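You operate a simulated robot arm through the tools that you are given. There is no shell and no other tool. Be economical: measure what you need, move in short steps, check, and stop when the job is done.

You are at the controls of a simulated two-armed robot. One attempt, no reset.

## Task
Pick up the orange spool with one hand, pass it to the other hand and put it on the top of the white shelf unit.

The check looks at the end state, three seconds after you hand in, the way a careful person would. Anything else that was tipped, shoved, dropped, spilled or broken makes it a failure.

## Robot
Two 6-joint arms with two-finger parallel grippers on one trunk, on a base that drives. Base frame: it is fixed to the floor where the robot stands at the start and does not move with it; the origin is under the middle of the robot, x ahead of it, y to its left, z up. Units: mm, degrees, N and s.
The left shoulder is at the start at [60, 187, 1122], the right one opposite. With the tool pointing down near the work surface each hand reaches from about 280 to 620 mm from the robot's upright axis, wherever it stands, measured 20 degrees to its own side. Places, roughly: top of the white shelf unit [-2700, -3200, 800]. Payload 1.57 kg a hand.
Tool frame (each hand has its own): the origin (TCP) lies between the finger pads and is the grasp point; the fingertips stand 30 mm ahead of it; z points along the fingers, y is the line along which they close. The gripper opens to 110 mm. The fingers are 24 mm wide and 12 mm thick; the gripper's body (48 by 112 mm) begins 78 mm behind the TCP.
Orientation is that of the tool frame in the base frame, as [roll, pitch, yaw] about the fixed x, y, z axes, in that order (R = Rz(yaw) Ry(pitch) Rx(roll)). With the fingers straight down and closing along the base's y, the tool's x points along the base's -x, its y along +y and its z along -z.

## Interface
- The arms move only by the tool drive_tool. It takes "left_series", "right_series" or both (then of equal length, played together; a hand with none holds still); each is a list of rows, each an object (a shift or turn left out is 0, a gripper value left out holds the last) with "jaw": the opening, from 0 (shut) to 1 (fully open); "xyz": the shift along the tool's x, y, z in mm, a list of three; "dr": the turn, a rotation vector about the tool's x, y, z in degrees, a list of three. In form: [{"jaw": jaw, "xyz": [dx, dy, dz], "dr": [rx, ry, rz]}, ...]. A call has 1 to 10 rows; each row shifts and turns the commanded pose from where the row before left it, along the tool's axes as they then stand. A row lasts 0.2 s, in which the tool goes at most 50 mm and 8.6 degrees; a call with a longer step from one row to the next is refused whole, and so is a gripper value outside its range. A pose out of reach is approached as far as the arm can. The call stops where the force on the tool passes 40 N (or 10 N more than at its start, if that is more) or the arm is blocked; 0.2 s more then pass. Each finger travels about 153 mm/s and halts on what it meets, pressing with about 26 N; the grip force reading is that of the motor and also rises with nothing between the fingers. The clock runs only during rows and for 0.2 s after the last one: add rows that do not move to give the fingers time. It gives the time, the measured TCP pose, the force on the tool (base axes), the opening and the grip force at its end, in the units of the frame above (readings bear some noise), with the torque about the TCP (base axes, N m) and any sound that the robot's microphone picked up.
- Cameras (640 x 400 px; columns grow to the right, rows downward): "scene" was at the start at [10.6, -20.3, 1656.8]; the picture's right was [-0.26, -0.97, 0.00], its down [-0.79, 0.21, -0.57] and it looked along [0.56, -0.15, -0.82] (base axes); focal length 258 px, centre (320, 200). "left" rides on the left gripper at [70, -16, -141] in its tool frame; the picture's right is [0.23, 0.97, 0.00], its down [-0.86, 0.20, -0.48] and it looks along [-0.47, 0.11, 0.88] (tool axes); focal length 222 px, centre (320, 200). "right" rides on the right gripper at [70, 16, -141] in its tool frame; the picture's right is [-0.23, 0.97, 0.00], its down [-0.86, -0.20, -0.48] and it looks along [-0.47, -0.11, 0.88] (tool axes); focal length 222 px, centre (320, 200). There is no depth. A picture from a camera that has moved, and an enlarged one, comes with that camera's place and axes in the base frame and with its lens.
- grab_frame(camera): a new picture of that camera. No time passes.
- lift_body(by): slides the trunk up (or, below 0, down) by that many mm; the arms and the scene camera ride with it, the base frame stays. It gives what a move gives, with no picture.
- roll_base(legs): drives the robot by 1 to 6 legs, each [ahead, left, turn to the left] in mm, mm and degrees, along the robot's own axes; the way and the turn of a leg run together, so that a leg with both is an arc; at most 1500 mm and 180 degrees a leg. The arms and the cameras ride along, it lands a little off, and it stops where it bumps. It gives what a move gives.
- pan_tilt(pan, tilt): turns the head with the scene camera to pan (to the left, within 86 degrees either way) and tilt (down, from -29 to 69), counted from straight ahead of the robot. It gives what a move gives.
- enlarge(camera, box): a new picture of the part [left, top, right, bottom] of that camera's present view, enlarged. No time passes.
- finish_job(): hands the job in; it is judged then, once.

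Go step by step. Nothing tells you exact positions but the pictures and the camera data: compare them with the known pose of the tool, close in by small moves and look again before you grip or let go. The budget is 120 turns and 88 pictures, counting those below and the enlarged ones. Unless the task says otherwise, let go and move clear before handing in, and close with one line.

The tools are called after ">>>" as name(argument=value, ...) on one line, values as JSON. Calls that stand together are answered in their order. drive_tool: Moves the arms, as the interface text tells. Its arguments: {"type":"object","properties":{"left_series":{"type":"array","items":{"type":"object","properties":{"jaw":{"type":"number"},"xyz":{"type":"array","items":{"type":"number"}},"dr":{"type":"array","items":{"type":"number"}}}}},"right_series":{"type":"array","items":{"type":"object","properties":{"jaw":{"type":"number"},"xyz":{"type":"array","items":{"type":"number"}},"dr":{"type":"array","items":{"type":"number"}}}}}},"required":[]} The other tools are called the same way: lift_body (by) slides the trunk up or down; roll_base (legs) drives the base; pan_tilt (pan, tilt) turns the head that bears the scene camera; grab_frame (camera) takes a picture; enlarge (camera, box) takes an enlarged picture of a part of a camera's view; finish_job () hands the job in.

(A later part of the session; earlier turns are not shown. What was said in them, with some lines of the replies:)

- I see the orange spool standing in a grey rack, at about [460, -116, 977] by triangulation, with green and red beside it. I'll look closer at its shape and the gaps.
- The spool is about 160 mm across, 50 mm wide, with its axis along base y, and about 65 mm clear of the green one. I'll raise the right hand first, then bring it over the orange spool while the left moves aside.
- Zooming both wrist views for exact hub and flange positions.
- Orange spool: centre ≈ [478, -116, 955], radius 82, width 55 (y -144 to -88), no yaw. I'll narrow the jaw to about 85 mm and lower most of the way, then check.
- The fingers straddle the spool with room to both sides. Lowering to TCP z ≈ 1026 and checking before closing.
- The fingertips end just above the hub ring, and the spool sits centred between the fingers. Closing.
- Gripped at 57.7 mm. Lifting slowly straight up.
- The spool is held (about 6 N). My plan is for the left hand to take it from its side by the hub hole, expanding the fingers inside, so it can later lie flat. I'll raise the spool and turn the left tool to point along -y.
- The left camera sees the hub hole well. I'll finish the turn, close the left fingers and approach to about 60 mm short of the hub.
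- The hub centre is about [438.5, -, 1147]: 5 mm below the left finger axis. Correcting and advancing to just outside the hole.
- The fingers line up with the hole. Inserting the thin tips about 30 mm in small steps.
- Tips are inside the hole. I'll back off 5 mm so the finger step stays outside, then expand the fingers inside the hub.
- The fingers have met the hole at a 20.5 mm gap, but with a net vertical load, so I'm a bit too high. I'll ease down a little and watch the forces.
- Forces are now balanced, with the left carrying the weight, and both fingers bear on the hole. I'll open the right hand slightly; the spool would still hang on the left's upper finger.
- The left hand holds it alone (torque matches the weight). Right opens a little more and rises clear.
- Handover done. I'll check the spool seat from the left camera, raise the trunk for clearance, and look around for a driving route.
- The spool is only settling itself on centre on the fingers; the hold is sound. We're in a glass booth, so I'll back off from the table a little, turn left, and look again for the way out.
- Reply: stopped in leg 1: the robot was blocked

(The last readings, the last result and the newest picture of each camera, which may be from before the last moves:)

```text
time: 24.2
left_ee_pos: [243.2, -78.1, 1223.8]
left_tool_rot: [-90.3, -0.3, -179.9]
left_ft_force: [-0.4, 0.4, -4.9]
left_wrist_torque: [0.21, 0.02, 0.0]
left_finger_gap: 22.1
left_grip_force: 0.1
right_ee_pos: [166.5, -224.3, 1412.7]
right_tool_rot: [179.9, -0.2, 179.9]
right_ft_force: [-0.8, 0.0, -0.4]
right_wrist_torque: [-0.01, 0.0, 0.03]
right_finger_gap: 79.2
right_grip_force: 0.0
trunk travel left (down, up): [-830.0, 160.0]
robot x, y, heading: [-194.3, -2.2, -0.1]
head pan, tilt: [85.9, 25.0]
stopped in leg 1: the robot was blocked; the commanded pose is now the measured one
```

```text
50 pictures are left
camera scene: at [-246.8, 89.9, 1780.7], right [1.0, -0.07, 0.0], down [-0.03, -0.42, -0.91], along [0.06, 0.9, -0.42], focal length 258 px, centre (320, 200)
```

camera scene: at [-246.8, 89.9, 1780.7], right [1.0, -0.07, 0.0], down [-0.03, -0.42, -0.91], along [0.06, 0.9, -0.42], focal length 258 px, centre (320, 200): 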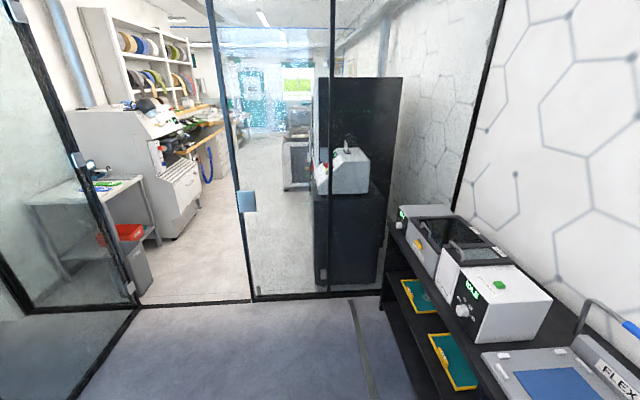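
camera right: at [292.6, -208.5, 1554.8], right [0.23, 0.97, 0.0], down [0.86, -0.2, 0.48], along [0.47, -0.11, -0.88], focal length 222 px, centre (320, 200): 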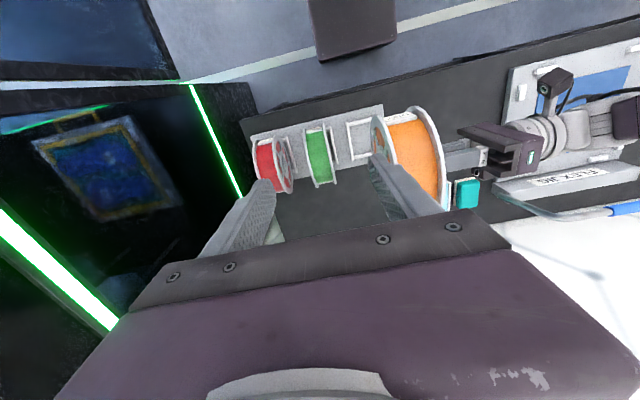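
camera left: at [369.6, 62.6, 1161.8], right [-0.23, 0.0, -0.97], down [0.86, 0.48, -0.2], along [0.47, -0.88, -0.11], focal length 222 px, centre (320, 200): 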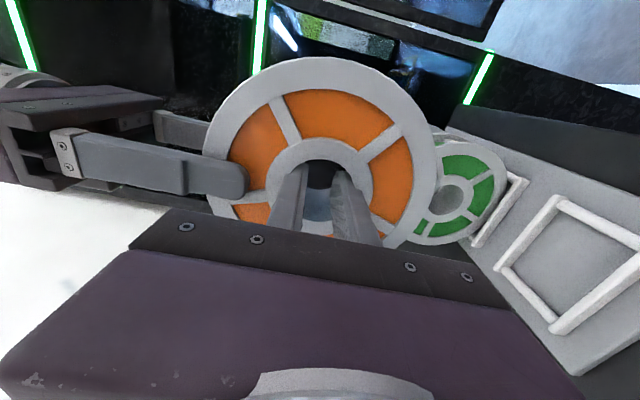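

The base was blocked behind at about -194. I'll move forward slightly off the contact and look down toward the rear on both sides.

>>> roll_base(legs=[[40, 0, 0]])

>>> pan_tilt(pan=86, tilt=55)

>>> grab_frame(camera="scene")

>>> pan_tilt(pan=-86, tilt=50)

>>> grab_frame(camera="scene")

```text
time: 25.1
left_ee_pos: [268.4, -77.2, 1228.6]
left_tool_rot: [-90.2, 0.4, 179.9]
left_ft_force: [-1.4, 0.4, -5.1]
left_wrist_torque: [0.26, 0.0, 0.09]
left_finger_gap: 22.3
left_grip_force: 0.1
right_ee_pos: [190.7, -224.3, 1416.9]
right_tool_rot: [180.0, 0.5, 180.0]
right_ft_force: [-0.4, -0.6, 0.3]
right_wrist_torque: [0.04, -0.13, -0.02]
right_finger_gap: 79.1
right_grip_force: 0.1
trunk travel left (down, up): [-830.0, 160.0]
robot x, y, heading: [-163.1, 0.9, 0.2]
head pan, tilt: [85.9, 25.0]
```

```text
time: 26.0
left_ee_pos: [281.3, -76.9, 1223.8]
left_tool_rot: [-90.1, -0.2, -179.9]
left_ft_force: [0.2, -1.1, -6.6]
left_wrist_torque: [0.22, 0.01, -0.01]
left_finger_gap: 22.4
left_grip_force: 0.1
right_ee_pos: [205.4, -224.2, 1414.1]
right_tool_rot: [-180.0, -0.2, -180.0]
right_ft_force: [0.0, 0.3, 0.1]
right_wrist_torque: [0.01, 0.03, 0.0]
right_finger_gap: 79.2
right_grip_force: 0.1
trunk travel left (down, up): [-830.0, 160.0]
robot x, y, heading: [-158.8, -3.0, 0.1]
head pan, tilt: [85.9, 55.0]
```

```text
49 pictures are left
camera scene: at [-209.0, 70.1, 1736.8], right [1.0, -0.07, 0.0], down [-0.06, -0.82, -0.57], along [0.04, 0.57, -0.82], focal length 258 px, centre (320, 200)
```

scene: 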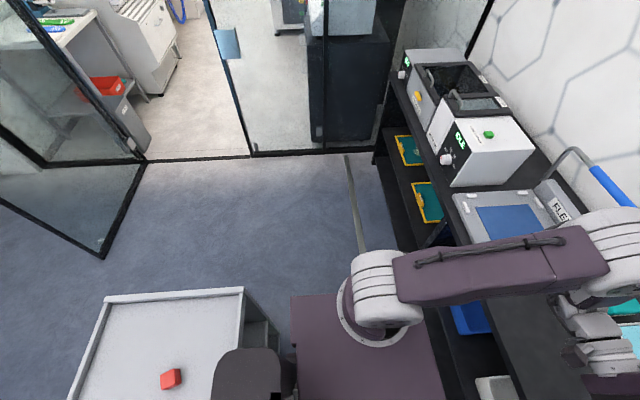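

```text
time: 28.6
left_ee_pos: [279.1, -78.2, 1224.9]
left_tool_rot: [-90.2, -0.1, 180.0]
left_ft_force: [0.5, 0.6, -6.6]
left_wrist_torque: [0.19, 0.0, 0.0]
left_finger_gap: 22.3
left_grip_force: 0.1
right_ee_pos: [202.7, -223.6, 1414.6]
right_tool_rot: [179.9, -0.1, -180.0]
right_ft_force: [-0.5, 0.4, 1.1]
right_wrist_torque: [0.02, 0.03, 0.0]
right_finger_gap: 79.2
right_grip_force: 0.1
trunk travel left (down, up): [-830.0, 160.0]
robot x, y, heading: [-157.7, -0.9, 0.4]
head pan, tilt: [-85.9, 50.0]
```

```text
48 pictures are left
camera scene: at [-212.3, -78.7, 1743.2], right [-1.0, -0.07, 0.0], down [-0.06, 0.76, -0.64], along [0.05, -0.64, -0.77], focal length 258 px, centre (320, 200)
```

scene: 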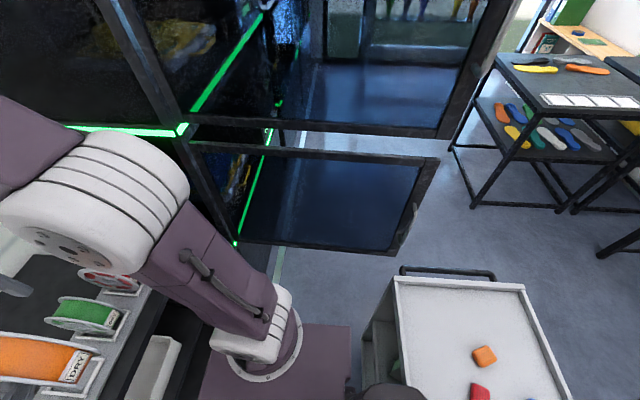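

A white cart (x ≈ -455…-907, y ≈ -480…340) stands right behind the robot, open cabinet doors are to the right, and the floor to the left is free. I'll strafe left past the cart's end, then survey again.

>>> roll_base(legs=[[0, 850, 0]])

>>> pan_tilt(pan=-86, tilt=35)

>>> grab_frame(camera="scene")

>>> pan_tilt(pan=86, tilt=45)

>>> grab_frame(camera="scene")

```text
time: 33.1
left_ee_pos: [275.7, 767.1, 1224.5]
left_tool_rot: [-90.4, -0.1, -179.2]
left_ft_force: [-0.7, -0.4, -5.8]
left_wrist_torque: [0.22, 0.0, -0.04]
left_finger_gap: 22.2
left_grip_force: 0.0
right_ee_pos: [200.9, 618.6, 1413.9]
right_tool_rot: [179.9, -0.1, -179.3]
right_ft_force: [0.5, -0.4, 0.0]
right_wrist_torque: [-0.01, 0.0, -0.02]
right_finger_gap: 79.3
right_grip_force: 0.0
trunk travel left (down, up): [-830.0, 160.0]
robot x, y, heading: [-166.6, 842.6, 0.8]
head pan, tilt: [-85.9, 50.0]
```

```text
time: 33.9
left_ee_pos: [275.5, 768.9, 1224.0]
left_tool_rot: [-90.2, 0.0, -179.2]
left_ft_force: [0.8, -0.7, -4.9]
left_wrist_torque: [0.2, -0.01, 0.03]
left_finger_gap: 22.5
left_grip_force: 0.0
right_ee_pos: [199.8, 621.1, 1415.6]
right_tool_rot: [179.9, 0.0, -179.2]
right_ft_force: [-1.1, 0.4, 0.2]
right_wrist_torque: [-0.03, 0.03, -0.01]
right_finger_gap: 79.0
right_grip_force: 0.0
trunk travel left (down, up): [-830.0, 160.0]
robot x, y, heading: [-164.1, 839.3, 0.7]
head pan, tilt: [-85.9, 35.0]
```

```text
47 pictures are left
camera scene: at [-215.5, 751.3, 1764.9], right [-1.0, -0.08, 0.0], down [-0.05, 0.57, -0.82], along [0.07, -0.82, -0.57], focal length 258 px, centre (320, 200)
```

scene: 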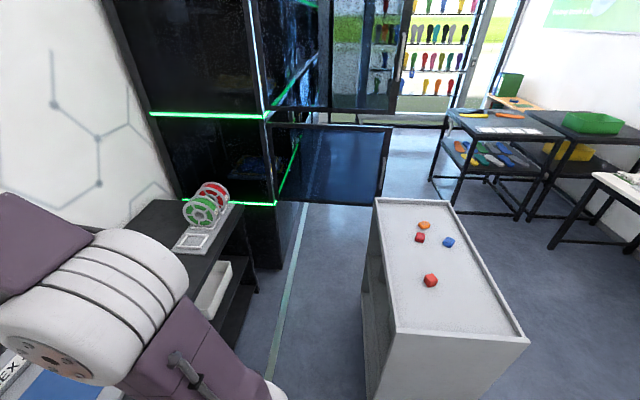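

```text
time: 36.5
left_ee_pos: [275.4, 766.9, 1224.2]
left_tool_rot: [-90.2, 0.0, -179.4]
left_ft_force: [0.6, 0.1, -6.6]
left_wrist_torque: [0.2, 0.01, 0.0]
left_finger_gap: 22.3
left_grip_force: 0.0
right_ee_pos: [200.9, 619.7, 1414.2]
right_tool_rot: [-180.0, -0.1, -179.2]
right_ft_force: [-0.6, 0.0, 0.2]
right_wrist_torque: [0.05, 0.0, 0.01]
right_finger_gap: 79.1
right_grip_force: 0.1
trunk travel left (down, up): [-830.0, 160.0]
robot x, y, heading: [-162.4, 844.1, 0.8]
head pan, tilt: [85.9, 45.0]
```

```text
46 pictures are left
camera scene: at [-217.9, 919.7, 1750.1], right [1.0, -0.06, 0.0], down [-0.04, -0.71, -0.71], along [0.04, 0.71, -0.71], focal length 258 px, centre (320, 200)
```

scene: 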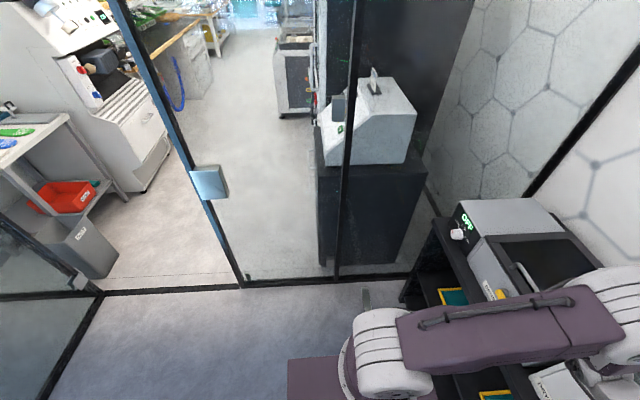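

>>> pan_tilt(pan=-86, tilt=35)

>>> enlarge(camera="scene", box=[352, 60, 640, 270])

```text
time: 39.1
left_ee_pos: [276.0, 768.3, 1224.8]
left_tool_rot: [-90.2, -0.1, -179.3]
left_ft_force: [-1.1, -0.5, -5.8]
left_wrist_torque: [0.21, 0.0, 0.01]
left_finger_gap: 22.4
left_grip_force: 0.1
right_ee_pos: [201.1, 620.1, 1414.0]
right_tool_rot: [179.9, 0.0, -179.3]
right_ft_force: [-0.3, -0.2, 0.7]
right_wrist_torque: [0.03, -0.01, 0.01]
right_finger_gap: 79.1
right_grip_force: 0.0
trunk travel left (down, up): [-830.0, 160.0]
robot x, y, heading: [-163.3, 840.9, 1.0]
head pan, tilt: [-85.9, 35.0]
```

```text
1.90 times, centred on (496, 165) of scene
camera zoom: at [-215.5, 750.8, 1764.9], right [-1.0, -0.08, 0.0], down [-0.05, 0.57, -0.82], along [0.07, -0.82, -0.57], focal length 491 px, centre (-15, 267)
```

zoom: 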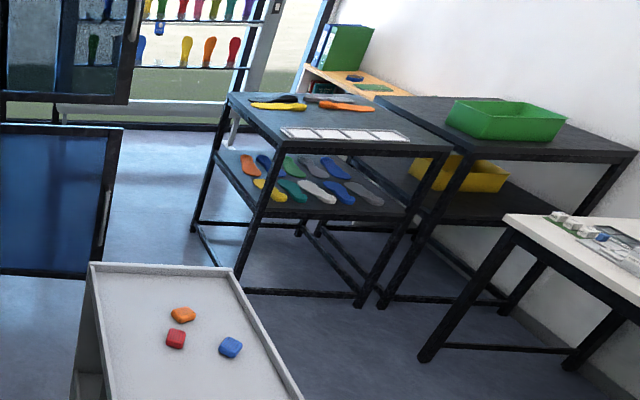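

The target shelf unit is the wood-topped one near the green binder, beyond the tables. Route: back up to x ≈ -1110, turn right to face -y, then go forward down the aisle between the cart and tables.

>>> roll_base(legs=[[-950, 0, 0], [0, 0, -91]])

>>> pan_tilt(pan=0, tilt=30)

>>> grab_frame(camera="scene")

>>> enlarge(camera="left", box=[240, 50, 400, 250])

```text
time: 47.8
left_ee_pos: [-1187.5, 390.5, 1224.1]
left_tool_rot: [-90.2, -0.1, 90.9]
left_ft_force: [0.0, 0.0, -6.1]
left_wrist_torque: [0.02, -0.23, -0.02]
left_finger_gap: 22.0
left_grip_force: 0.0
right_ee_pos: [-1335.6, 464.5, 1414.9]
right_tool_rot: [180.0, -0.2, 90.9]
right_ft_force: [0.7, -1.0, -0.3]
right_wrist_torque: [0.02, -0.03, -0.02]
right_finger_gap: 79.2
right_grip_force: 0.0
trunk travel left (down, up): [-830.0, 160.0]
robot x, y, heading: [-1114.5, 831.9, -89.0]
head pan, tilt: [-85.9, 35.0]
```

```text
time: 49.4
left_ee_pos: [-1187.0, 390.1, 1224.7]
left_tool_rot: [-90.4, -0.1, 90.9]
left_ft_force: [-0.2, 0.2, -6.4]
left_wrist_torque: [0.0, -0.19, -0.01]
left_finger_gap: 22.2
left_grip_force: 0.0
right_ee_pos: [-1335.0, 464.6, 1414.5]
right_tool_rot: [-180.0, -0.1, 90.9]
right_ft_force: [-0.5, 0.0, 0.1]
right_wrist_torque: [0.01, -0.02, -0.02]
right_finger_gap: 79.2
right_grip_force: 0.1
trunk travel left (down, up): [-830.0, 160.0]
robot x, y, heading: [-1115.5, 831.9, -89.1]
head pan, tilt: [0.0, 30.0]
```

```text
44 pictures are left
camera scene: at [-1115.6, 798.2, 1772.7], right [-1.0, -0.02, 0.0], down [-0.01, 0.5, -0.87], along [0.01, -0.87, -0.5], focal length 258 px, centre (320, 200)
```

scene: 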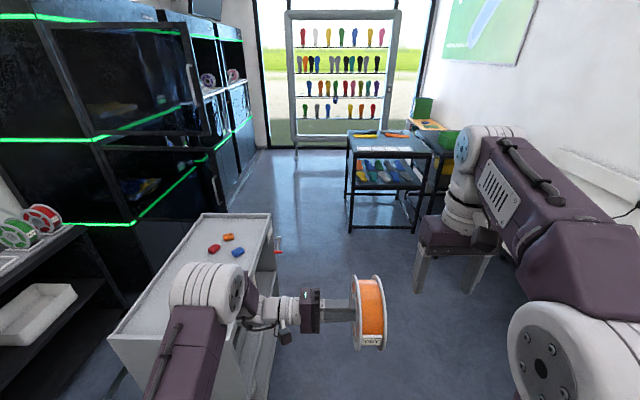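

```text
2.00 times, centred on (320, 150) of left
camera zoom: at [-1047.1, 462.4, 1241.4], right [0.0, 0.23, -0.97], down [0.49, -0.85, -0.2], along [-0.87, -0.48, -0.11], focal length 444 px, centre (320, 300)
```

zoom: 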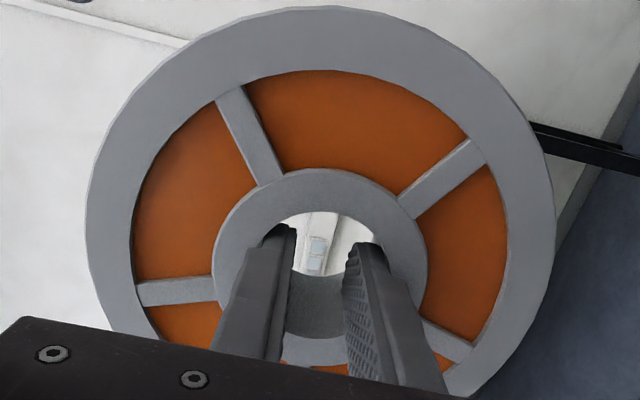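

The aisle is clear. I'll sidestep right a bit from the cart and drive forward.

>>> roll_base(legs=[[0, -140, 0], [1400, 0, 0], [600, 150, 0]])

>>> pan_tilt(pan=-20, tilt=30)

>>> grab_frame(camera="scene")

```text
time: 60.4
left_ee_pos: [-1138.1, -1600.4, 1224.8]
left_tool_rot: [-90.3, -0.1, 91.4]
left_ft_force: [-0.4, -0.4, -5.4]
left_wrist_torque: [0.05, -0.21, 0.04]
left_finger_gap: 22.3
left_grip_force: 0.0
right_ee_pos: [-1285.4, -1526.1, 1415.2]
right_tool_rot: [180.0, 0.0, 91.5]
right_ft_force: [-0.4, 0.5, 0.5]
right_wrist_torque: [-0.03, 0.03, 0.0]
right_finger_gap: 78.8
right_grip_force: 0.1
trunk travel left (down, up): [-830.0, 160.0]
robot x, y, heading: [-1067.8, -1162.0, -88.5]
head pan, tilt: [0.0, 30.0]
```

```text
time: 61.2
left_ee_pos: [-1136.2, -1602.5, 1224.2]
left_tool_rot: [-90.3, -0.1, 91.4]
left_ft_force: [0.2, -0.3, -6.0]
left_wrist_torque: [0.02, -0.22, 0.0]
left_finger_gap: 22.4
left_grip_force: 0.0
right_ee_pos: [-1283.1, -1527.9, 1414.7]
right_tool_rot: [-180.0, -0.1, 91.4]
right_ft_force: [0.7, -0.4, 0.6]
right_wrist_torque: [0.02, 0.05, 0.01]
right_finger_gap: 79.1
right_grip_force: 0.0
trunk travel left (down, up): [-830.0, 160.0]
robot x, y, heading: [-1069.4, -1163.0, -88.4]
head pan, tilt: [-20.0, 30.0]
```

```text
42 pictures are left
camera scene: at [-1098.7, -1189.6, 1772.6], right [-0.95, 0.32, 0.0], down [0.16, 0.47, -0.87], along [-0.28, -0.82, -0.5], focal length 258 px, centre (320, 200)
```

scene: 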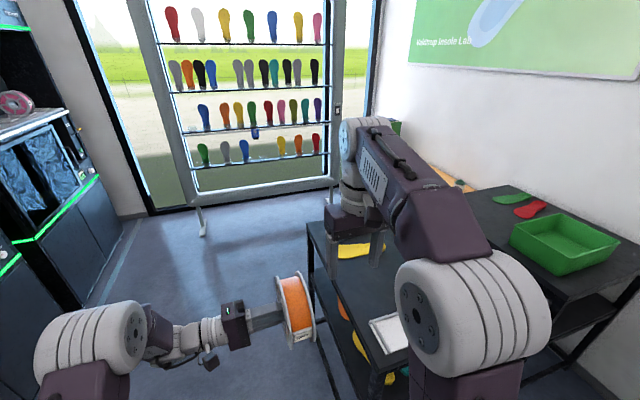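

>>> roll_base(legs=[[1400, 60, 0]])

>>> pan_tilt(pan=-65, tilt=30)

>>> grab_frame(camera="scene")

```text
time: 68.1
left_ee_pos: [-1029.4, -2974.4, 1225.1]
left_tool_rot: [-90.2, 0.0, 92.2]
left_ft_force: [0.5, 0.9, -5.1]
left_wrist_torque: [0.03, -0.22, 0.0]
left_finger_gap: 22.0
left_grip_force: 0.1
right_ee_pos: [-1178.1, -2903.4, 1414.8]
right_tool_rot: [-180.0, 0.1, 92.2]
right_ft_force: [-0.9, 0.5, 0.3]
right_wrist_torque: [-0.04, 0.01, 0.01]
right_finger_gap: 79.1
right_grip_force: 0.1
trunk travel left (down, up): [-830.0, 160.0]
robot x, y, heading: [-965.8, -2537.0, -87.8]
head pan, tilt: [-20.0, 30.0]
```

```text
time: 69.2
left_ee_pos: [-1027.6, -2975.4, 1224.2]
left_tool_rot: [-90.3, -0.1, 92.0]
left_ft_force: [-0.4, 0.3, -7.2]
left_wrist_torque: [0.03, -0.21, -0.03]
left_finger_gap: 22.2
left_grip_force: 0.0
right_ee_pos: [-1177.8, -2903.1, 1413.7]
right_tool_rot: [180.0, 0.0, 92.0]
right_ft_force: [-0.4, -0.7, 0.4]
right_wrist_torque: [-0.01, 0.03, -0.01]
right_finger_gap: 79.4
right_grip_force: 0.0
trunk travel left (down, up): [-830.0, 160.0]
robot x, y, heading: [-966.6, -2536.2, -87.8]
head pan, tilt: [-65.0, 30.0]
```

```text
41 pictures are left
camera scene: at [-1048.6, -2517.9, 1772.7], right [-0.46, 0.89, 0.0], down [0.45, 0.23, -0.87], along [-0.77, -0.39, -0.5], focal length 258 px, centre (320, 200)
```

scene: 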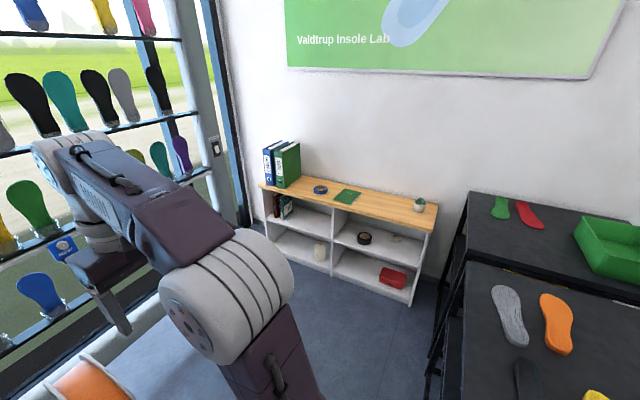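

The white shelf unit with a wooden top stands against the wall: binders, tape and a green square on the left, a small plant at the right, and free space between. Zooming in.

>>> enlarge(camera="scene", box=[240, 130, 464, 310])

```text
2.22 times, centred on (352, 220) of scene
camera zoom: at [-1048.6, -2517.9, 1772.7], right [-0.46, 0.89, 0.0], down [0.45, 0.23, -0.87], along [-0.77, -0.39, -0.5], focal length 573 px, centre (249, 156)
```

zoom: 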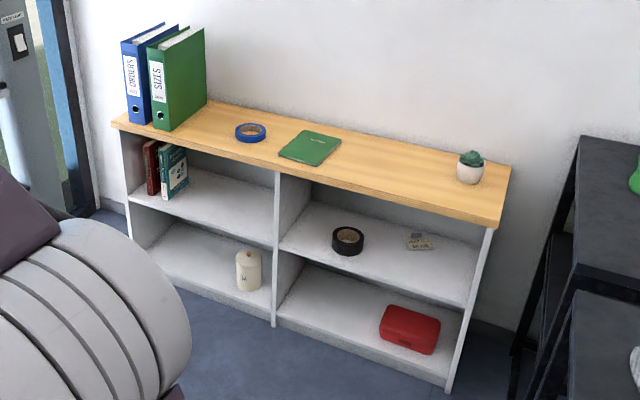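

Shelf top: x -2510…-2880, y -3830…-2490, z ≈ 800. The free spot is around [-2690, -2835], between the green booklet and the plant. I'll move up and turn to face the shelf, stopping short.

>>> roll_base(legs=[[240, 0, 0], [0, 0, -92], [900, 0, 0]])

>>> pan_tilt(pan=0, tilt=48)

>>> grab_frame(camera="scene")

```text
time: 79.2
left_ee_pos: [-2303.9, -2717.9, 1224.8]
left_tool_rot: [-90.3, 0.0, 0.8]
left_ft_force: [0.1, -0.4, -5.8]
left_wrist_torque: [-0.23, 0.01, -0.03]
left_finger_gap: 22.3
left_grip_force: 0.1
right_ee_pos: [-2228.2, -2570.8, 1414.6]
right_tool_rot: [-179.9, 0.1, 0.7]
right_ft_force: [0.3, 0.1, -0.9]
right_wrist_torque: [0.0, 0.03, 0.03]
right_finger_gap: 79.1
right_grip_force: 0.1
trunk travel left (down, up): [-830.0, 160.0]
robot x, y, heading: [-1862.4, -2792.0, -179.2]
head pan, tilt: [-65.0, 30.0]
```

```text
time: 80.6
left_ee_pos: [-2305.8, -2718.6, 1224.0]
left_tool_rot: [-90.3, -0.1, 0.9]
left_ft_force: [-0.2, -0.8, -5.4]
left_wrist_torque: [-0.22, 0.0, 0.01]
left_finger_gap: 22.3
left_grip_force: 0.1
right_ee_pos: [-2230.8, -2570.2, 1415.7]
right_tool_rot: [179.9, -0.1, 0.7]
right_ft_force: [0.4, -0.8, 0.3]
right_wrist_torque: [0.02, 0.02, -0.03]
right_finger_gap: 79.1
right_grip_force: 0.1
trunk travel left (down, up): [-830.0, 160.0]
robot x, y, heading: [-1865.2, -2792.0, -179.2]
head pan, tilt: [0.0, 48.0]
```

```text
39 pictures are left
camera scene: at [-1884.5, -2792.3, 1745.9], right [-0.01, 1.0, 0.0], down [0.74, 0.01, -0.67], along [-0.67, -0.01, -0.74], focal length 258 px, centre (320, 200)
```

scene: 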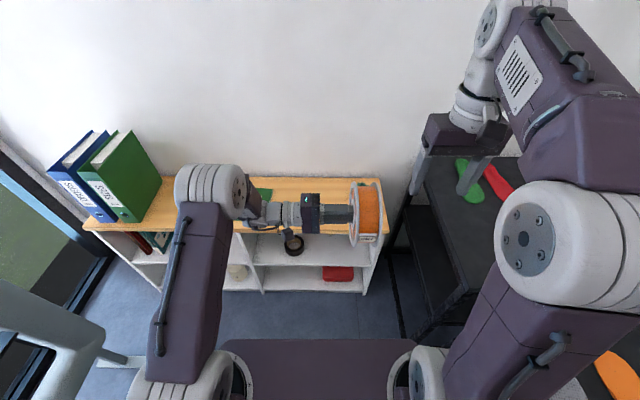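

The spot is in front of me. I'll drive the last bit forward (and a little left), staying short of the shelf's front, then check before lowering.

>>> roll_base(legs=[[250, 50, -0.8]])

>>> drive_tool(left_series=[{"xyz": [-20, 0, 0]}, {"xyz": [-30, 0, 0]}, {"xyz": [-30, 0, 0]}, {"xyz": [-30, 0, 0]}, {}])

>>> grab_frame(camera="scene")

>>> grab_frame(camera="left")

```text
time: 82.4
left_ee_pos: [-2554.5, -2764.0, 1224.9]
left_tool_rot: [-90.3, 0.1, 0.2]
left_ft_force: [-0.6, 0.0, -6.7]
left_wrist_torque: [-0.23, 0.01, -0.02]
left_finger_gap: 22.2
left_grip_force: 0.2
right_ee_pos: [-2477.3, -2617.4, 1414.4]
right_tool_rot: [-179.9, 0.0, 0.2]
right_ft_force: [-0.7, 0.0, -0.1]
right_wrist_torque: [0.01, -0.02, 0.0]
right_finger_gap: 79.2
right_grip_force: 0.2
trunk travel left (down, up): [-830.0, 160.0]
robot x, y, heading: [-2116.9, -2839.3, -179.9]
head pan, tilt: [0.0, 48.0]
```

```text
time: 83.6
left_ee_pos: [-2663.7, -2765.7, 1223.9]
left_tool_rot: [-90.2, 0.0, 0.1]
left_ft_force: [0.0, -0.1, -5.6]
left_wrist_torque: [-0.23, 0.0, 0.01]
left_finger_gap: 22.4
left_grip_force: 0.1
right_ee_pos: [-2479.7, -2618.8, 1415.1]
right_tool_rot: [-180.0, 0.0, 0.2]
right_ft_force: [0.4, -0.4, -0.5]
right_wrist_torque: [0.0, 0.01, 0.03]
right_finger_gap: 79.2
right_grip_force: 0.0
trunk travel left (down, up): [-830.0, 160.0]
robot x, y, heading: [-2115.9, -2837.8, -179.7]
head pan, tilt: [0.0, 48.0]
```

```text
38 pictures are left
camera scene: at [-2134.7, -2843.8, 1745.9], right [0.0, 1.0, 0.0], down [0.74, 0.0, -0.67], along [-0.67, 0.0, -0.74], focal length 258 px, centre (320, 200)
```

scene: 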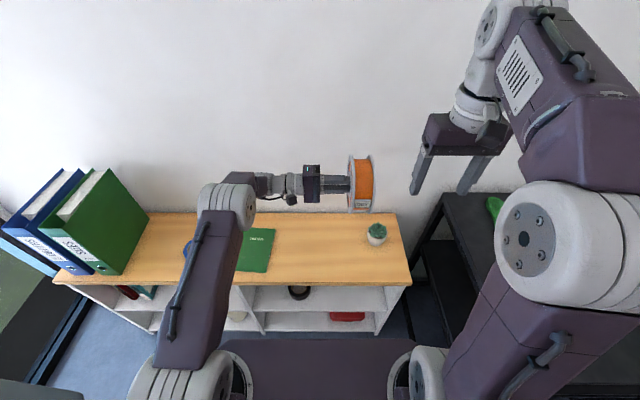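

```text
37 pictures are left
camera left: at [-2593.8, -2907.4, 1241.5], right [0.23, 0.0, -0.97], down [-0.85, -0.48, -0.2], along [-0.47, 0.88, -0.11], focal length 222 px, centre (320, 200)
```

left: 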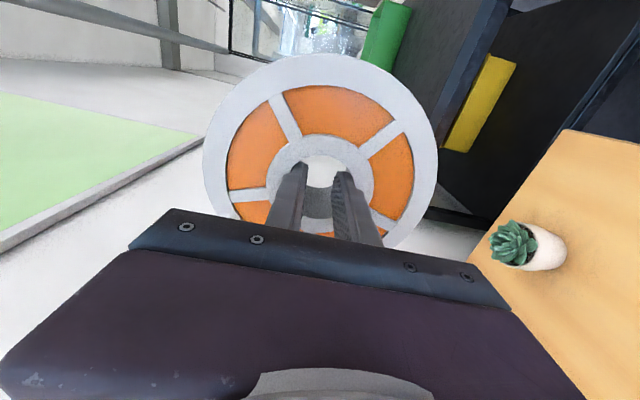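

Refined: shelf top z ≈ 770-780, x ≈ -2575…-2930; free centre ≈ [-2735, -2830]. I'll roll 80 mm closer, shift the hand left, and lower the trunk partway.

>>> roll_base(legs=[[75, 0, 0]])

>>> drive_tool(left_series=[{"xyz": [0, 0, -20]}, {"xyz": [0, 0, -22]}, {"xyz": [0, 0, -22]}, {}])

>>> lift_body(by=-220)

>>> grab_frame(camera="scene")

```text
time: 84.7
left_ee_pos: [-2732.1, -2765.4, 1228.5]
left_tool_rot: [-90.3, 0.3, 0.2]
left_ft_force: [0.9, -0.1, -5.9]
left_wrist_torque: [-0.22, -0.04, 0.06]
left_finger_gap: 22.4
left_grip_force: 0.0
right_ee_pos: [-2543.4, -2619.3, 1417.6]
right_tool_rot: [179.9, 0.3, 0.1]
right_ft_force: [0.2, -0.1, 0.6]
right_wrist_torque: [-0.02, 0.04, 0.02]
right_finger_gap: 79.1
right_grip_force: 0.1
trunk travel left (down, up): [-830.0, 160.0]
robot x, y, heading: [-2192.8, -2843.3, -179.6]
head pan, tilt: [0.0, 48.0]
```

```text
time: 85.7
left_ee_pos: [-2739.4, -2828.9, 1224.9]
left_tool_rot: [-90.3, -0.1, 0.1]
left_ft_force: [0.3, 0.9, -6.7]
left_wrist_torque: [-0.2, 0.01, 0.04]
left_finger_gap: 22.1
left_grip_force: 0.1
right_ee_pos: [-2553.5, -2619.9, 1414.0]
right_tool_rot: [180.0, -0.1, 0.1]
right_ft_force: [0.1, 0.3, -0.2]
right_wrist_torque: [-0.02, 0.02, 0.02]
right_finger_gap: 79.1
right_grip_force: 0.0
trunk travel left (down, up): [-830.0, 160.0]
robot x, y, heading: [-2188.6, -2840.8, -179.8]
head pan, tilt: [0.0, 48.0]
```

```text
time: 88.0
left_ee_pos: [-2737.6, -2829.7, 1004.8]
left_tool_rot: [-90.2, -0.1, 0.1]
left_ft_force: [0.1, -0.1, -5.9]
left_wrist_torque: [-0.19, 0.01, -0.02]
left_finger_gap: 22.4
left_grip_force: 0.0
right_ee_pos: [-2552.6, -2619.5, 1195.3]
right_tool_rot: [-180.0, 0.1, 0.2]
right_ft_force: [0.2, -0.1, -0.1]
right_wrist_torque: [0.01, 0.0, -0.02]
right_finger_gap: 79.1
right_grip_force: 0.0
trunk travel left (down, up): [-610.0, 380.0]
robot x, y, heading: [-2189.0, -2843.9, -179.7]
head pan, tilt: [0.0, 48.0]
```

```text
36 pictures are left
camera scene: at [-2209.5, -2844.3, 1525.9], right [0.0, 1.0, 0.0], down [0.74, 0.0, -0.67], along [-0.67, 0.0, -0.74], focal length 258 px, centre (320, 200)
```

scene: 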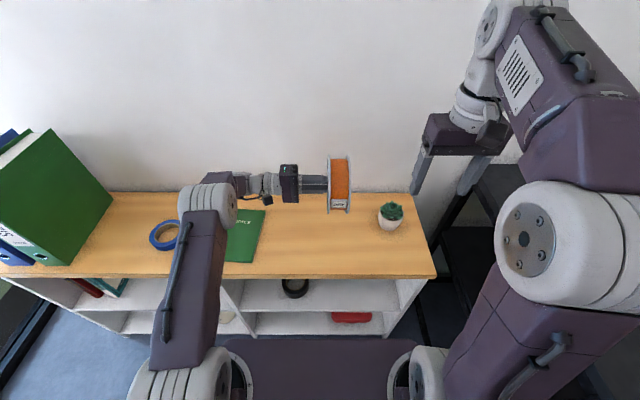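

Everything is consistent with top z ≈ 775. Now I tilt the tool toward pointing down in stages, watching for slip.

>>> drive_tool(left_series=[{"dr": [-6, 0, 0]}, {"dr": [-8, 0, 0]}, {"dr": [-8, 0, 0]}, {"dr": [-8, 0, 0]}, {"dr": [-8, 0, 0]}, {"dr": [-7, 0, 0]}, {}])

>>> enlarge(camera="left", box=[240, 50, 400, 250])

>>> grab_frame(camera="scene")

```text
time: 89.6
left_ee_pos: [-2737.4, -2829.1, 1003.3]
left_tool_rot: [-135.4, -0.1, 0.1]
left_ft_force: [-0.2, -0.1, -6.2]
left_wrist_torque: [-0.14, 0.0, 0.01]
left_finger_gap: 22.3
left_grip_force: 0.0
right_ee_pos: [-2552.9, -2619.8, 1194.4]
right_tool_rot: [180.0, 0.0, 0.1]
right_ft_force: [-0.9, 0.9, 0.4]
right_wrist_torque: [0.03, -0.01, 0.01]
right_finger_gap: 79.1
right_grip_force: 0.1
trunk travel left (down, up): [-610.0, 380.0]
robot x, y, heading: [-2192.3, -2844.6, -179.9]
head pan, tilt: [0.0, 48.0]
```

```text
2.00 times, centred on (320, 150) of left
camera zoom: at [-2667.9, -2917.0, 1117.1], right [0.23, -0.69, -0.68], down [-0.85, -0.48, 0.2], along [-0.47, 0.54, -0.7], focal length 444 px, centre (320, 300)
```

zoom: 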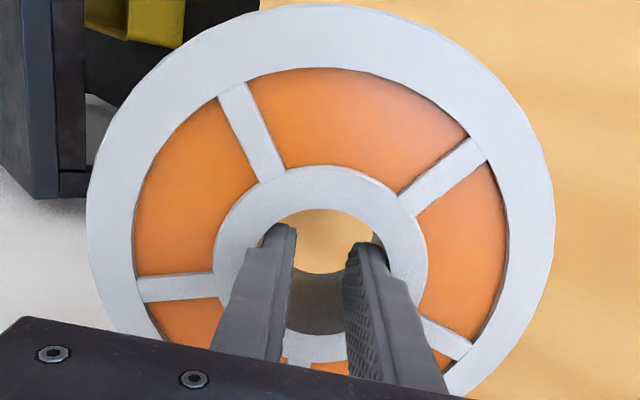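

```text
34 pictures are left
camera scene: at [-2209.8, -2844.7, 1525.9], right [0.0, 1.0, 0.0], down [0.74, 0.0, -0.67], along [-0.67, 0.0, -0.74], focal length 258 px, centre (320, 200)
```

scene: 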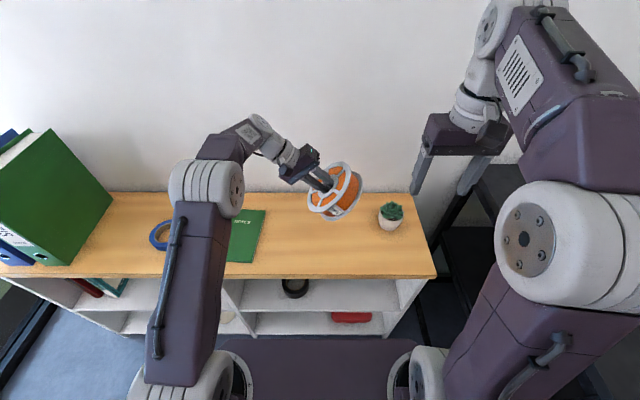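

No slip at 45°. I'll lower 60 mm to limit any drop height, then finish the turn.

>>> lift_body(by=-60)

>>> drive_tool(left_series=[{"dr": [-7, 0, 0]}, {"dr": [-8, 0, 0]}, {"dr": [-8, 0, 0]}, {"dr": [-8, 0, 0]}, {"dr": [-8, 0, 0]}, {"dr": [-5.6, 0, 0]}, {}])

>>> grab_frame(camera="left")

>>> grab_frame(camera="scene")

```text
time: 90.6
left_ee_pos: [-2737.1, -2828.4, 945.6]
left_tool_rot: [-135.3, -0.1, 0.1]
left_ft_force: [-0.2, 0.6, -6.4]
left_wrist_torque: [-0.2, 0.0, -0.01]
left_finger_gap: 22.3
left_grip_force: 0.1
right_ee_pos: [-2553.3, -2620.2, 1134.5]
right_tool_rot: [180.0, -0.1, 0.2]
right_ft_force: [-0.3, -0.5, 0.3]
right_wrist_torque: [-0.01, 0.01, 0.01]
right_finger_gap: 79.1
right_grip_force: 0.1
trunk travel left (down, up): [-550.0, 440.0]
robot x, y, heading: [-2190.8, -2841.9, -179.7]
head pan, tilt: [0.0, 48.0]
```

```text
time: 92.2
left_ee_pos: [-2729.5, -2832.0, 942.6]
left_tool_rot: [-177.1, -0.2, 0.2]
left_ft_force: [0.5, -0.5, -5.9]
left_wrist_torque: [-0.01, -0.01, 0.0]
left_finger_gap: 22.4
left_grip_force: 0.1
left hand out of reach, approached as far as the arm can: row 5, 6
right_ee_pos: [-2553.4, -2620.2, 1135.0]
right_tool_rot: [-180.0, -0.1, 0.1]
right_ft_force: [-0.7, -0.2, 0.5]
right_wrist_torque: [0.02, 0.0, -0.02]
right_finger_gap: 79.0
right_grip_force: 0.1
trunk travel left (down, up): [-550.0, 440.0]
robot x, y, heading: [-2189.4, -2845.7, -179.6]
head pan, tilt: [0.0, 48.0]
```

```text
33 pictures are left
camera left: at [-2659.9, -2823.8, 1083.9], right [0.23, -0.97, -0.05], down [-0.86, -0.23, 0.47], along [-0.46, -0.07, -0.88], focal length 222 px, centre (320, 200)
```

left: 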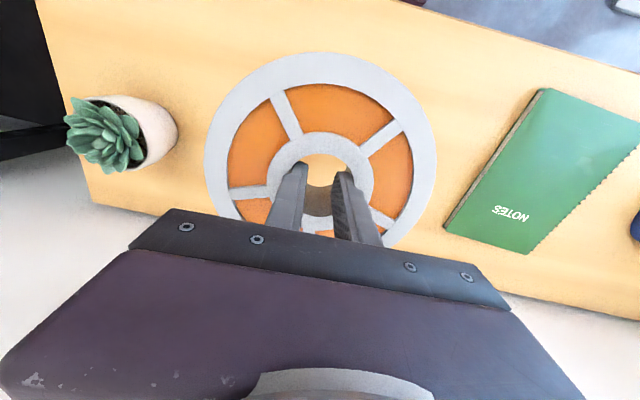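

```text
32 pictures are left
camera scene: at [-2210.0, -2844.4, 1465.8], right [0.0, 1.0, 0.0], down [0.74, 0.0, -0.67], along [-0.67, 0.0, -0.74], focal length 258 px, centre (320, 200)
```

scene: 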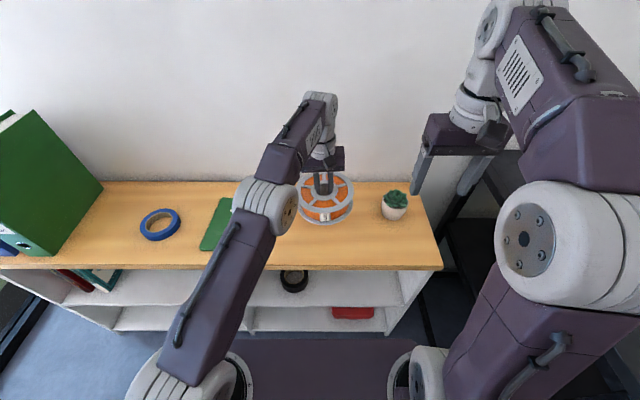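

Nearly vertical, with the arm at its reach limit. I'll pull back 30 mm toward the robot and square the tool.

>>> drive_tool(left_series=[{"xyz": [20, 0, 0]}, {"xyz": [15, 0, 0]}, {}, {}])

```text
time: 93.2
left_ee_pos: [-2694.6, -2833.2, 942.5]
left_tool_rot: [-179.9, -0.2, 0.2]
left_ft_force: [0.3, -0.4, -6.4]
left_wrist_torque: [-0.02, 0.02, 0.0]
left_finger_gap: 22.3
left_grip_force: 0.0
right_ee_pos: [-2553.1, -2619.8, 1134.4]
right_tool_rot: [-180.0, 0.0, 0.1]
right_ft_force: [0.0, -0.6, 0.0]
right_wrist_torque: [-0.03, 0.02, 0.0]
right_finger_gap: 79.2
right_grip_force: 0.1
trunk travel left (down, up): [-550.0, 440.0]
robot x, y, heading: [-2190.5, -2843.0, -179.7]
head pan, tilt: [0.0, 48.0]
```

Square. Lowering most of the way, then checking.

>>> drive_tool(left_series=[{"xyz": [-8, 0, 25]}, {"xyz": [0, 0, 25]}, {"xyz": [0, 0, 20]}, {}])

>>> grab_frame(camera="left")

>>> enlarge(camera="scene", box=[260, 140, 460, 290])

```text
time: 94.2
left_ee_pos: [-2701.9, -2831.3, 873.1]
left_tool_rot: [-179.8, -0.1, 0.1]
left_ft_force: [0.1, -0.1, -5.7]
left_wrist_torque: [0.0, 0.0, -0.04]
left_finger_gap: 22.7
left_grip_force: 0.0
right_ee_pos: [-2553.5, -2620.6, 1135.7]
right_tool_rot: [-180.0, 0.0, 0.2]
right_ft_force: [0.0, 0.8, 1.4]
right_wrist_torque: [0.0, 0.02, 0.0]
right_finger_gap: 79.2
right_grip_force: 0.0
trunk travel left (down, up): [-550.0, 440.0]
robot x, y, heading: [-2190.7, -2844.1, -180.0]
head pan, tilt: [0.0, 48.0]
```

```text
31 pictures are left
camera left: at [-2632.2, -2815.7, 1013.3], right [0.23, -0.97, 0.0], down [-0.86, -0.2, 0.48], along [-0.46, -0.11, -0.88], focal length 222 px, centre (320, 200)
```

left: 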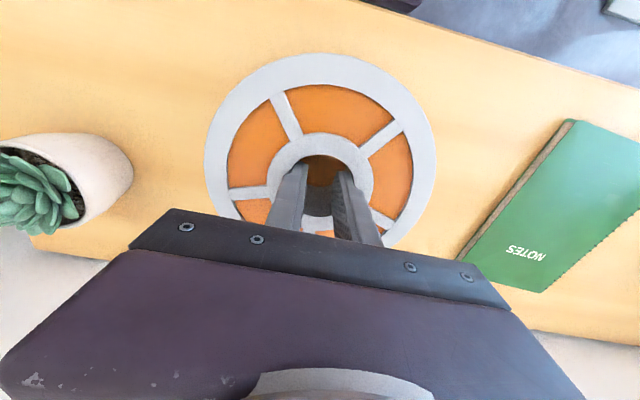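

```text
2.67 times, centred on (360, 215) of scene
camera zoom: at [-2209.4, -2844.4, 1465.9], right [0.0, 1.0, 0.0], down [0.74, 0.0, -0.67], along [-0.67, 0.0, -0.74], focal length 688 px, centre (213, 160)
```

zoom: 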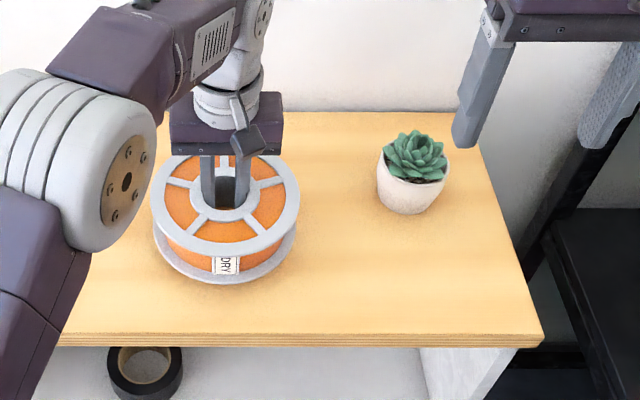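

Clear of the plant and booklet. Lowering gently until the contact force shows.

>>> drive_tool(left_series=[{"xyz": [0, 0, 7]}, {"xyz": [0, 0, 7]}, {"xyz": [0, 0, 5]}, {"xyz": [0, 0, 4]}, {}])

>>> enlarge(camera="scene", box=[260, 140, 460, 290])

```text
time: 95.4
left_ee_pos: [-2702.1, -2833.6, 849.6]
left_tool_rot: [-179.9, -0.2, 0.2]
left_ft_force: [-0.6, 0.0, -7.2]
left_wrist_torque: [-0.02, 0.0, -0.03]
left_finger_gap: 22.1
left_grip_force: 0.0
right_ee_pos: [-2552.4, -2620.0, 1134.6]
right_tool_rot: [180.0, 0.0, 0.1]
right_ft_force: [-0.3, -0.6, 0.1]
right_wrist_torque: [-0.01, -0.01, 0.03]
right_finger_gap: 79.0
right_grip_force: 0.0
trunk travel left (down, up): [-550.0, 440.0]
robot x, y, heading: [-2188.5, -2844.1, -179.8]
head pan, tilt: [0.0, 48.0]
```

```text
2.67 times, centred on (360, 215) of scene
camera zoom: at [-2209.5, -2844.3, 1465.9], right [0.0, 1.0, 0.0], down [0.74, 0.0, -0.67], along [-0.67, 0.0, -0.74], focal length 688 px, centre (213, 160)
```

zoom: 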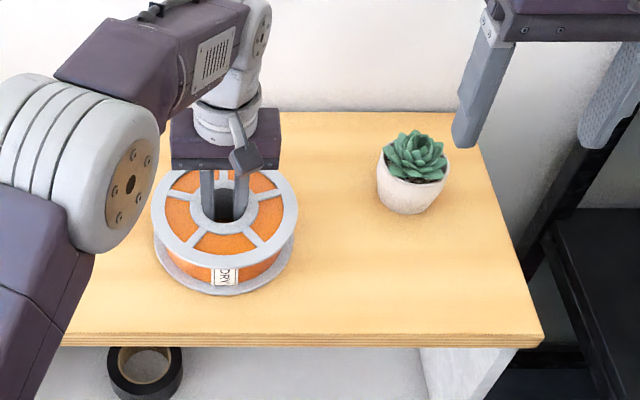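

>>> drive_tool(left_series=[{"xyz": [0, 0, 4]}, {"xyz": [0, 0, 3]}, {"xyz": [0, 0, 3]}, {}])

```text
time: 96.3
left_ee_pos: [-2703.0, -2831.2, 845.6]
left_tool_rot: [-179.6, 0.7, 0.1]
left_ft_force: [7.3, -3.1, 20.3]
left_wrist_torque: [-0.45, -0.39, 0.0]
left_finger_gap: 21.9
left_grip_force: 0.0
right_ee_pos: [-2549.6, -2620.8, 1135.9]
right_tool_rot: [179.9, 0.1, 0.1]
right_ft_force: [0.5, -0.7, 0.1]
right_wrist_torque: [0.0, 0.03, -0.02]
right_finger_gap: 79.1
right_grip_force: 0.1
trunk travel left (down, up): [-550.0, 440.0]
robot x, y, heading: [-2188.5, -2843.4, -179.6]
head pan, tilt: [0.0, 48.0]
stopped in row 4 (left hand): the force on the tool passed its limit (the readings are from after the stop); the commanded pose is now the measured one
```

In contact with the shelf top (TCP ≈ 846). I'll ease up slightly to relieve the load and check the picture before letting go.

>>> drive_tool(left_series=[{"xyz": [0, 0, -1.5]}, {}, {}])

>>> enlarge(camera="scene", box=[260, 140, 460, 290])

```text
time: 97.1
left_ee_pos: [-2703.6, -2831.8, 845.9]
left_tool_rot: [-179.5, 0.7, 0.1]
left_ft_force: [6.0, -2.3, 8.8]
left_wrist_torque: [0.2, -0.11, -0.03]
left_finger_gap: 22.0
left_grip_force: 0.0
right_ee_pos: [-2550.2, -2619.5, 1135.4]
right_tool_rot: [180.0, 0.1, 0.1]
right_ft_force: [0.3, -0.4, -0.2]
right_wrist_torque: [0.03, -0.01, 0.02]
right_finger_gap: 79.4
right_grip_force: 0.0
trunk travel left (down, up): [-550.0, 440.0]
robot x, y, heading: [-2192.4, -2842.2, -179.8]
head pan, tilt: [0.0, 48.0]
```

```text
2.67 times, centred on (360, 215) of scene
camera zoom: at [-2206.3, -2844.6, 1465.9], right [0.0, 1.0, 0.0], down [0.74, 0.0, -0.67], along [-0.67, 0.0, -0.74], focal length 688 px, centre (213, 160)
```

zoom: 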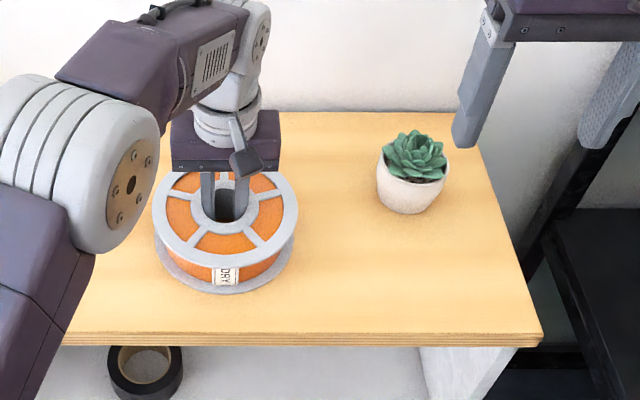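

The spool rests on the wood. Closing the fingers inside the hub to release, then withdrawing straight up.

>>> drive_tool(left_series=[{"jaw": 0.1}, {"jaw": 0.02}, {}])

>>> enlarge(camera="left", box=[200, 30, 440, 250])

>>> enlarge(camera="scene", box=[260, 140, 460, 290])

```text
time: 97.9
left_ee_pos: [-2704.5, -2832.2, 845.5]
left_tool_rot: [-179.5, 0.6, 0.1]
left_ft_force: [0.6, -0.4, 0.1]
left_wrist_torque: [-0.01, -0.01, 0.0]
left_finger_gap: 2.0
left_grip_force: 0.1
right_ee_pos: [-2552.7, -2619.7, 1135.0]
right_tool_rot: [180.0, 0.0, 0.1]
right_ft_force: [1.0, -0.2, -0.7]
right_wrist_torque: [0.02, -0.01, 0.02]
right_finger_gap: 79.2
right_grip_force: 0.0
trunk travel left (down, up): [-550.0, 440.0]
robot x, y, heading: [-2191.7, -2844.7, -179.8]
head pan, tilt: [0.0, 48.0]
```

```text
1.82 times, centred on (320, 140) of left
camera zoom: at [-2633.3, -2816.3, 985.5], right [0.23, -0.97, -0.01], down [-0.85, -0.2, 0.49], along [-0.47, -0.1, -0.87], focal length 404 px, centre (320, 309)
```

zoom: 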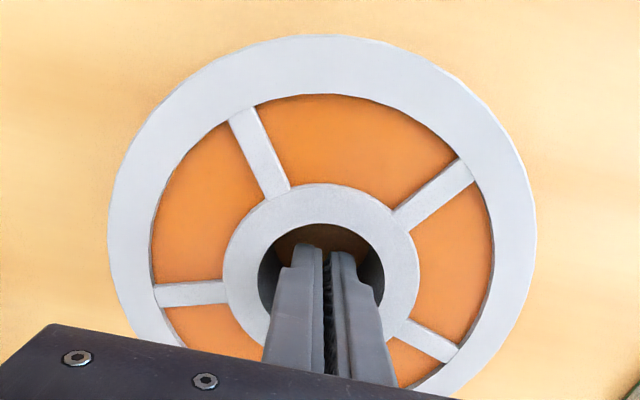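

```text
2.67 times, centred on (360, 215) of scene
camera zoom: at [-2209.1, -2844.4, 1465.9], right [0.0, 1.0, 0.0], down [0.74, 0.0, -0.67], along [-0.67, 0.0, -0.74], focal length 688 px, centre (213, 160)
```

zoom: 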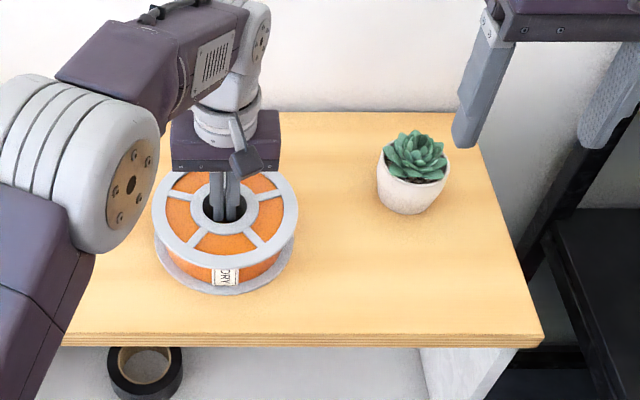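

Released cleanly with zero force; the spool lies flat. Withdrawing straight up.

>>> drive_tool(left_series=[{"xyz": [0, 0, -10]}, {"xyz": [0, 0, -15]}, {"xyz": [0, 0, -20]}, {"xyz": [0, 0, -25]}, {"xyz": [0, 0, -20]}, {"xyz": [20, 0, -10]}, {}])

>>> lift_body(by=60)

>>> roll_base(legs=[[-150, 0, 0]])

>>> grab_frame(camera="scene")

```text
time: 99.5
left_ee_pos: [-2683.7, -2833.2, 945.4]
left_tool_rot: [-179.6, 0.6, 0.1]
left_ft_force: [0.3, -0.4, 0.4]
left_wrist_torque: [-0.01, 0.01, -0.01]
left_finger_gap: 2.1
left_grip_force: 0.1
right_ee_pos: [-2554.0, -2619.6, 1135.1]
right_tool_rot: [-179.9, -0.1, 0.1]
right_ft_force: [0.3, -0.8, -0.4]
right_wrist_torque: [0.0, 0.0, -0.02]
right_finger_gap: 79.4
right_grip_force: 0.0
trunk travel left (down, up): [-550.0, 440.0]
robot x, y, heading: [-2195.5, -2844.1, -179.9]
head pan, tilt: [0.0, 48.0]
```

```text
time: 100.5
left_ee_pos: [-2683.2, -2832.0, 1006.5]
left_tool_rot: [-179.6, 0.6, 0.1]
left_ft_force: [0.2, 0.0, 0.0]
left_wrist_torque: [-0.01, -0.01, -0.02]
left_finger_gap: 2.3
left_grip_force: 0.1
right_ee_pos: [-2552.7, -2618.8, 1195.1]
right_tool_rot: [-180.0, -0.1, 0.3]
right_ft_force: [-0.3, 0.3, -0.6]
right_wrist_torque: [-0.02, -0.01, -0.04]
right_finger_gap: 79.0
right_grip_force: 0.1
trunk travel left (down, up): [-610.0, 380.0]
robot x, y, heading: [-2192.1, -2842.6, -179.8]
head pan, tilt: [0.0, 48.0]
```

```text
time: 101.9
left_ee_pos: [-2532.9, -2830.6, 1006.1]
left_tool_rot: [-179.6, 0.6, 0.1]
left_ft_force: [0.6, 0.8, 0.0]
left_wrist_torque: [-0.02, -0.04, 0.01]
left_finger_gap: 2.4
left_grip_force: 0.0
right_ee_pos: [-2403.3, -2619.1, 1194.2]
right_tool_rot: [-179.9, -0.1, 0.1]
right_ft_force: [0.1, 0.1, 0.2]
right_wrist_torque: [-0.01, 0.02, 0.01]
right_finger_gap: 79.4
right_grip_force: 0.0
trunk travel left (down, up): [-610.0, 380.0]
robot x, y, heading: [-2042.4, -2840.8, -179.9]
head pan, tilt: [0.0, 48.0]
```

```text
25 pictures are left
camera scene: at [-2058.6, -2844.0, 1525.9], right [0.0, 1.0, 0.0], down [0.74, 0.0, -0.67], along [-0.67, 0.0, -0.74], focal length 258 px, centre (320, 200)
```

scene: 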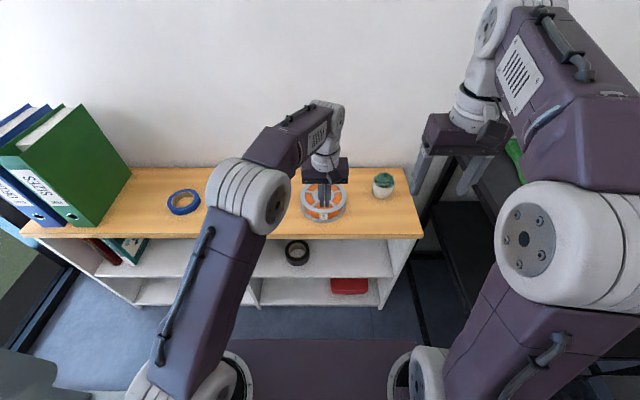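

The orange spool lies flat on the shelf top, between the booklet and the plant, nothing else there has moved, and both hands are clear. I'm handing in.

>>> finish_job()

```text
The job is handed in.
```

The orange spool was picked up with the right hand, passed to the left, and now lies flat on top of the white shelf unit; the one incident was that the base backed into the white cart early on and stopped, and the blocks on the cart were still standing afterwards.
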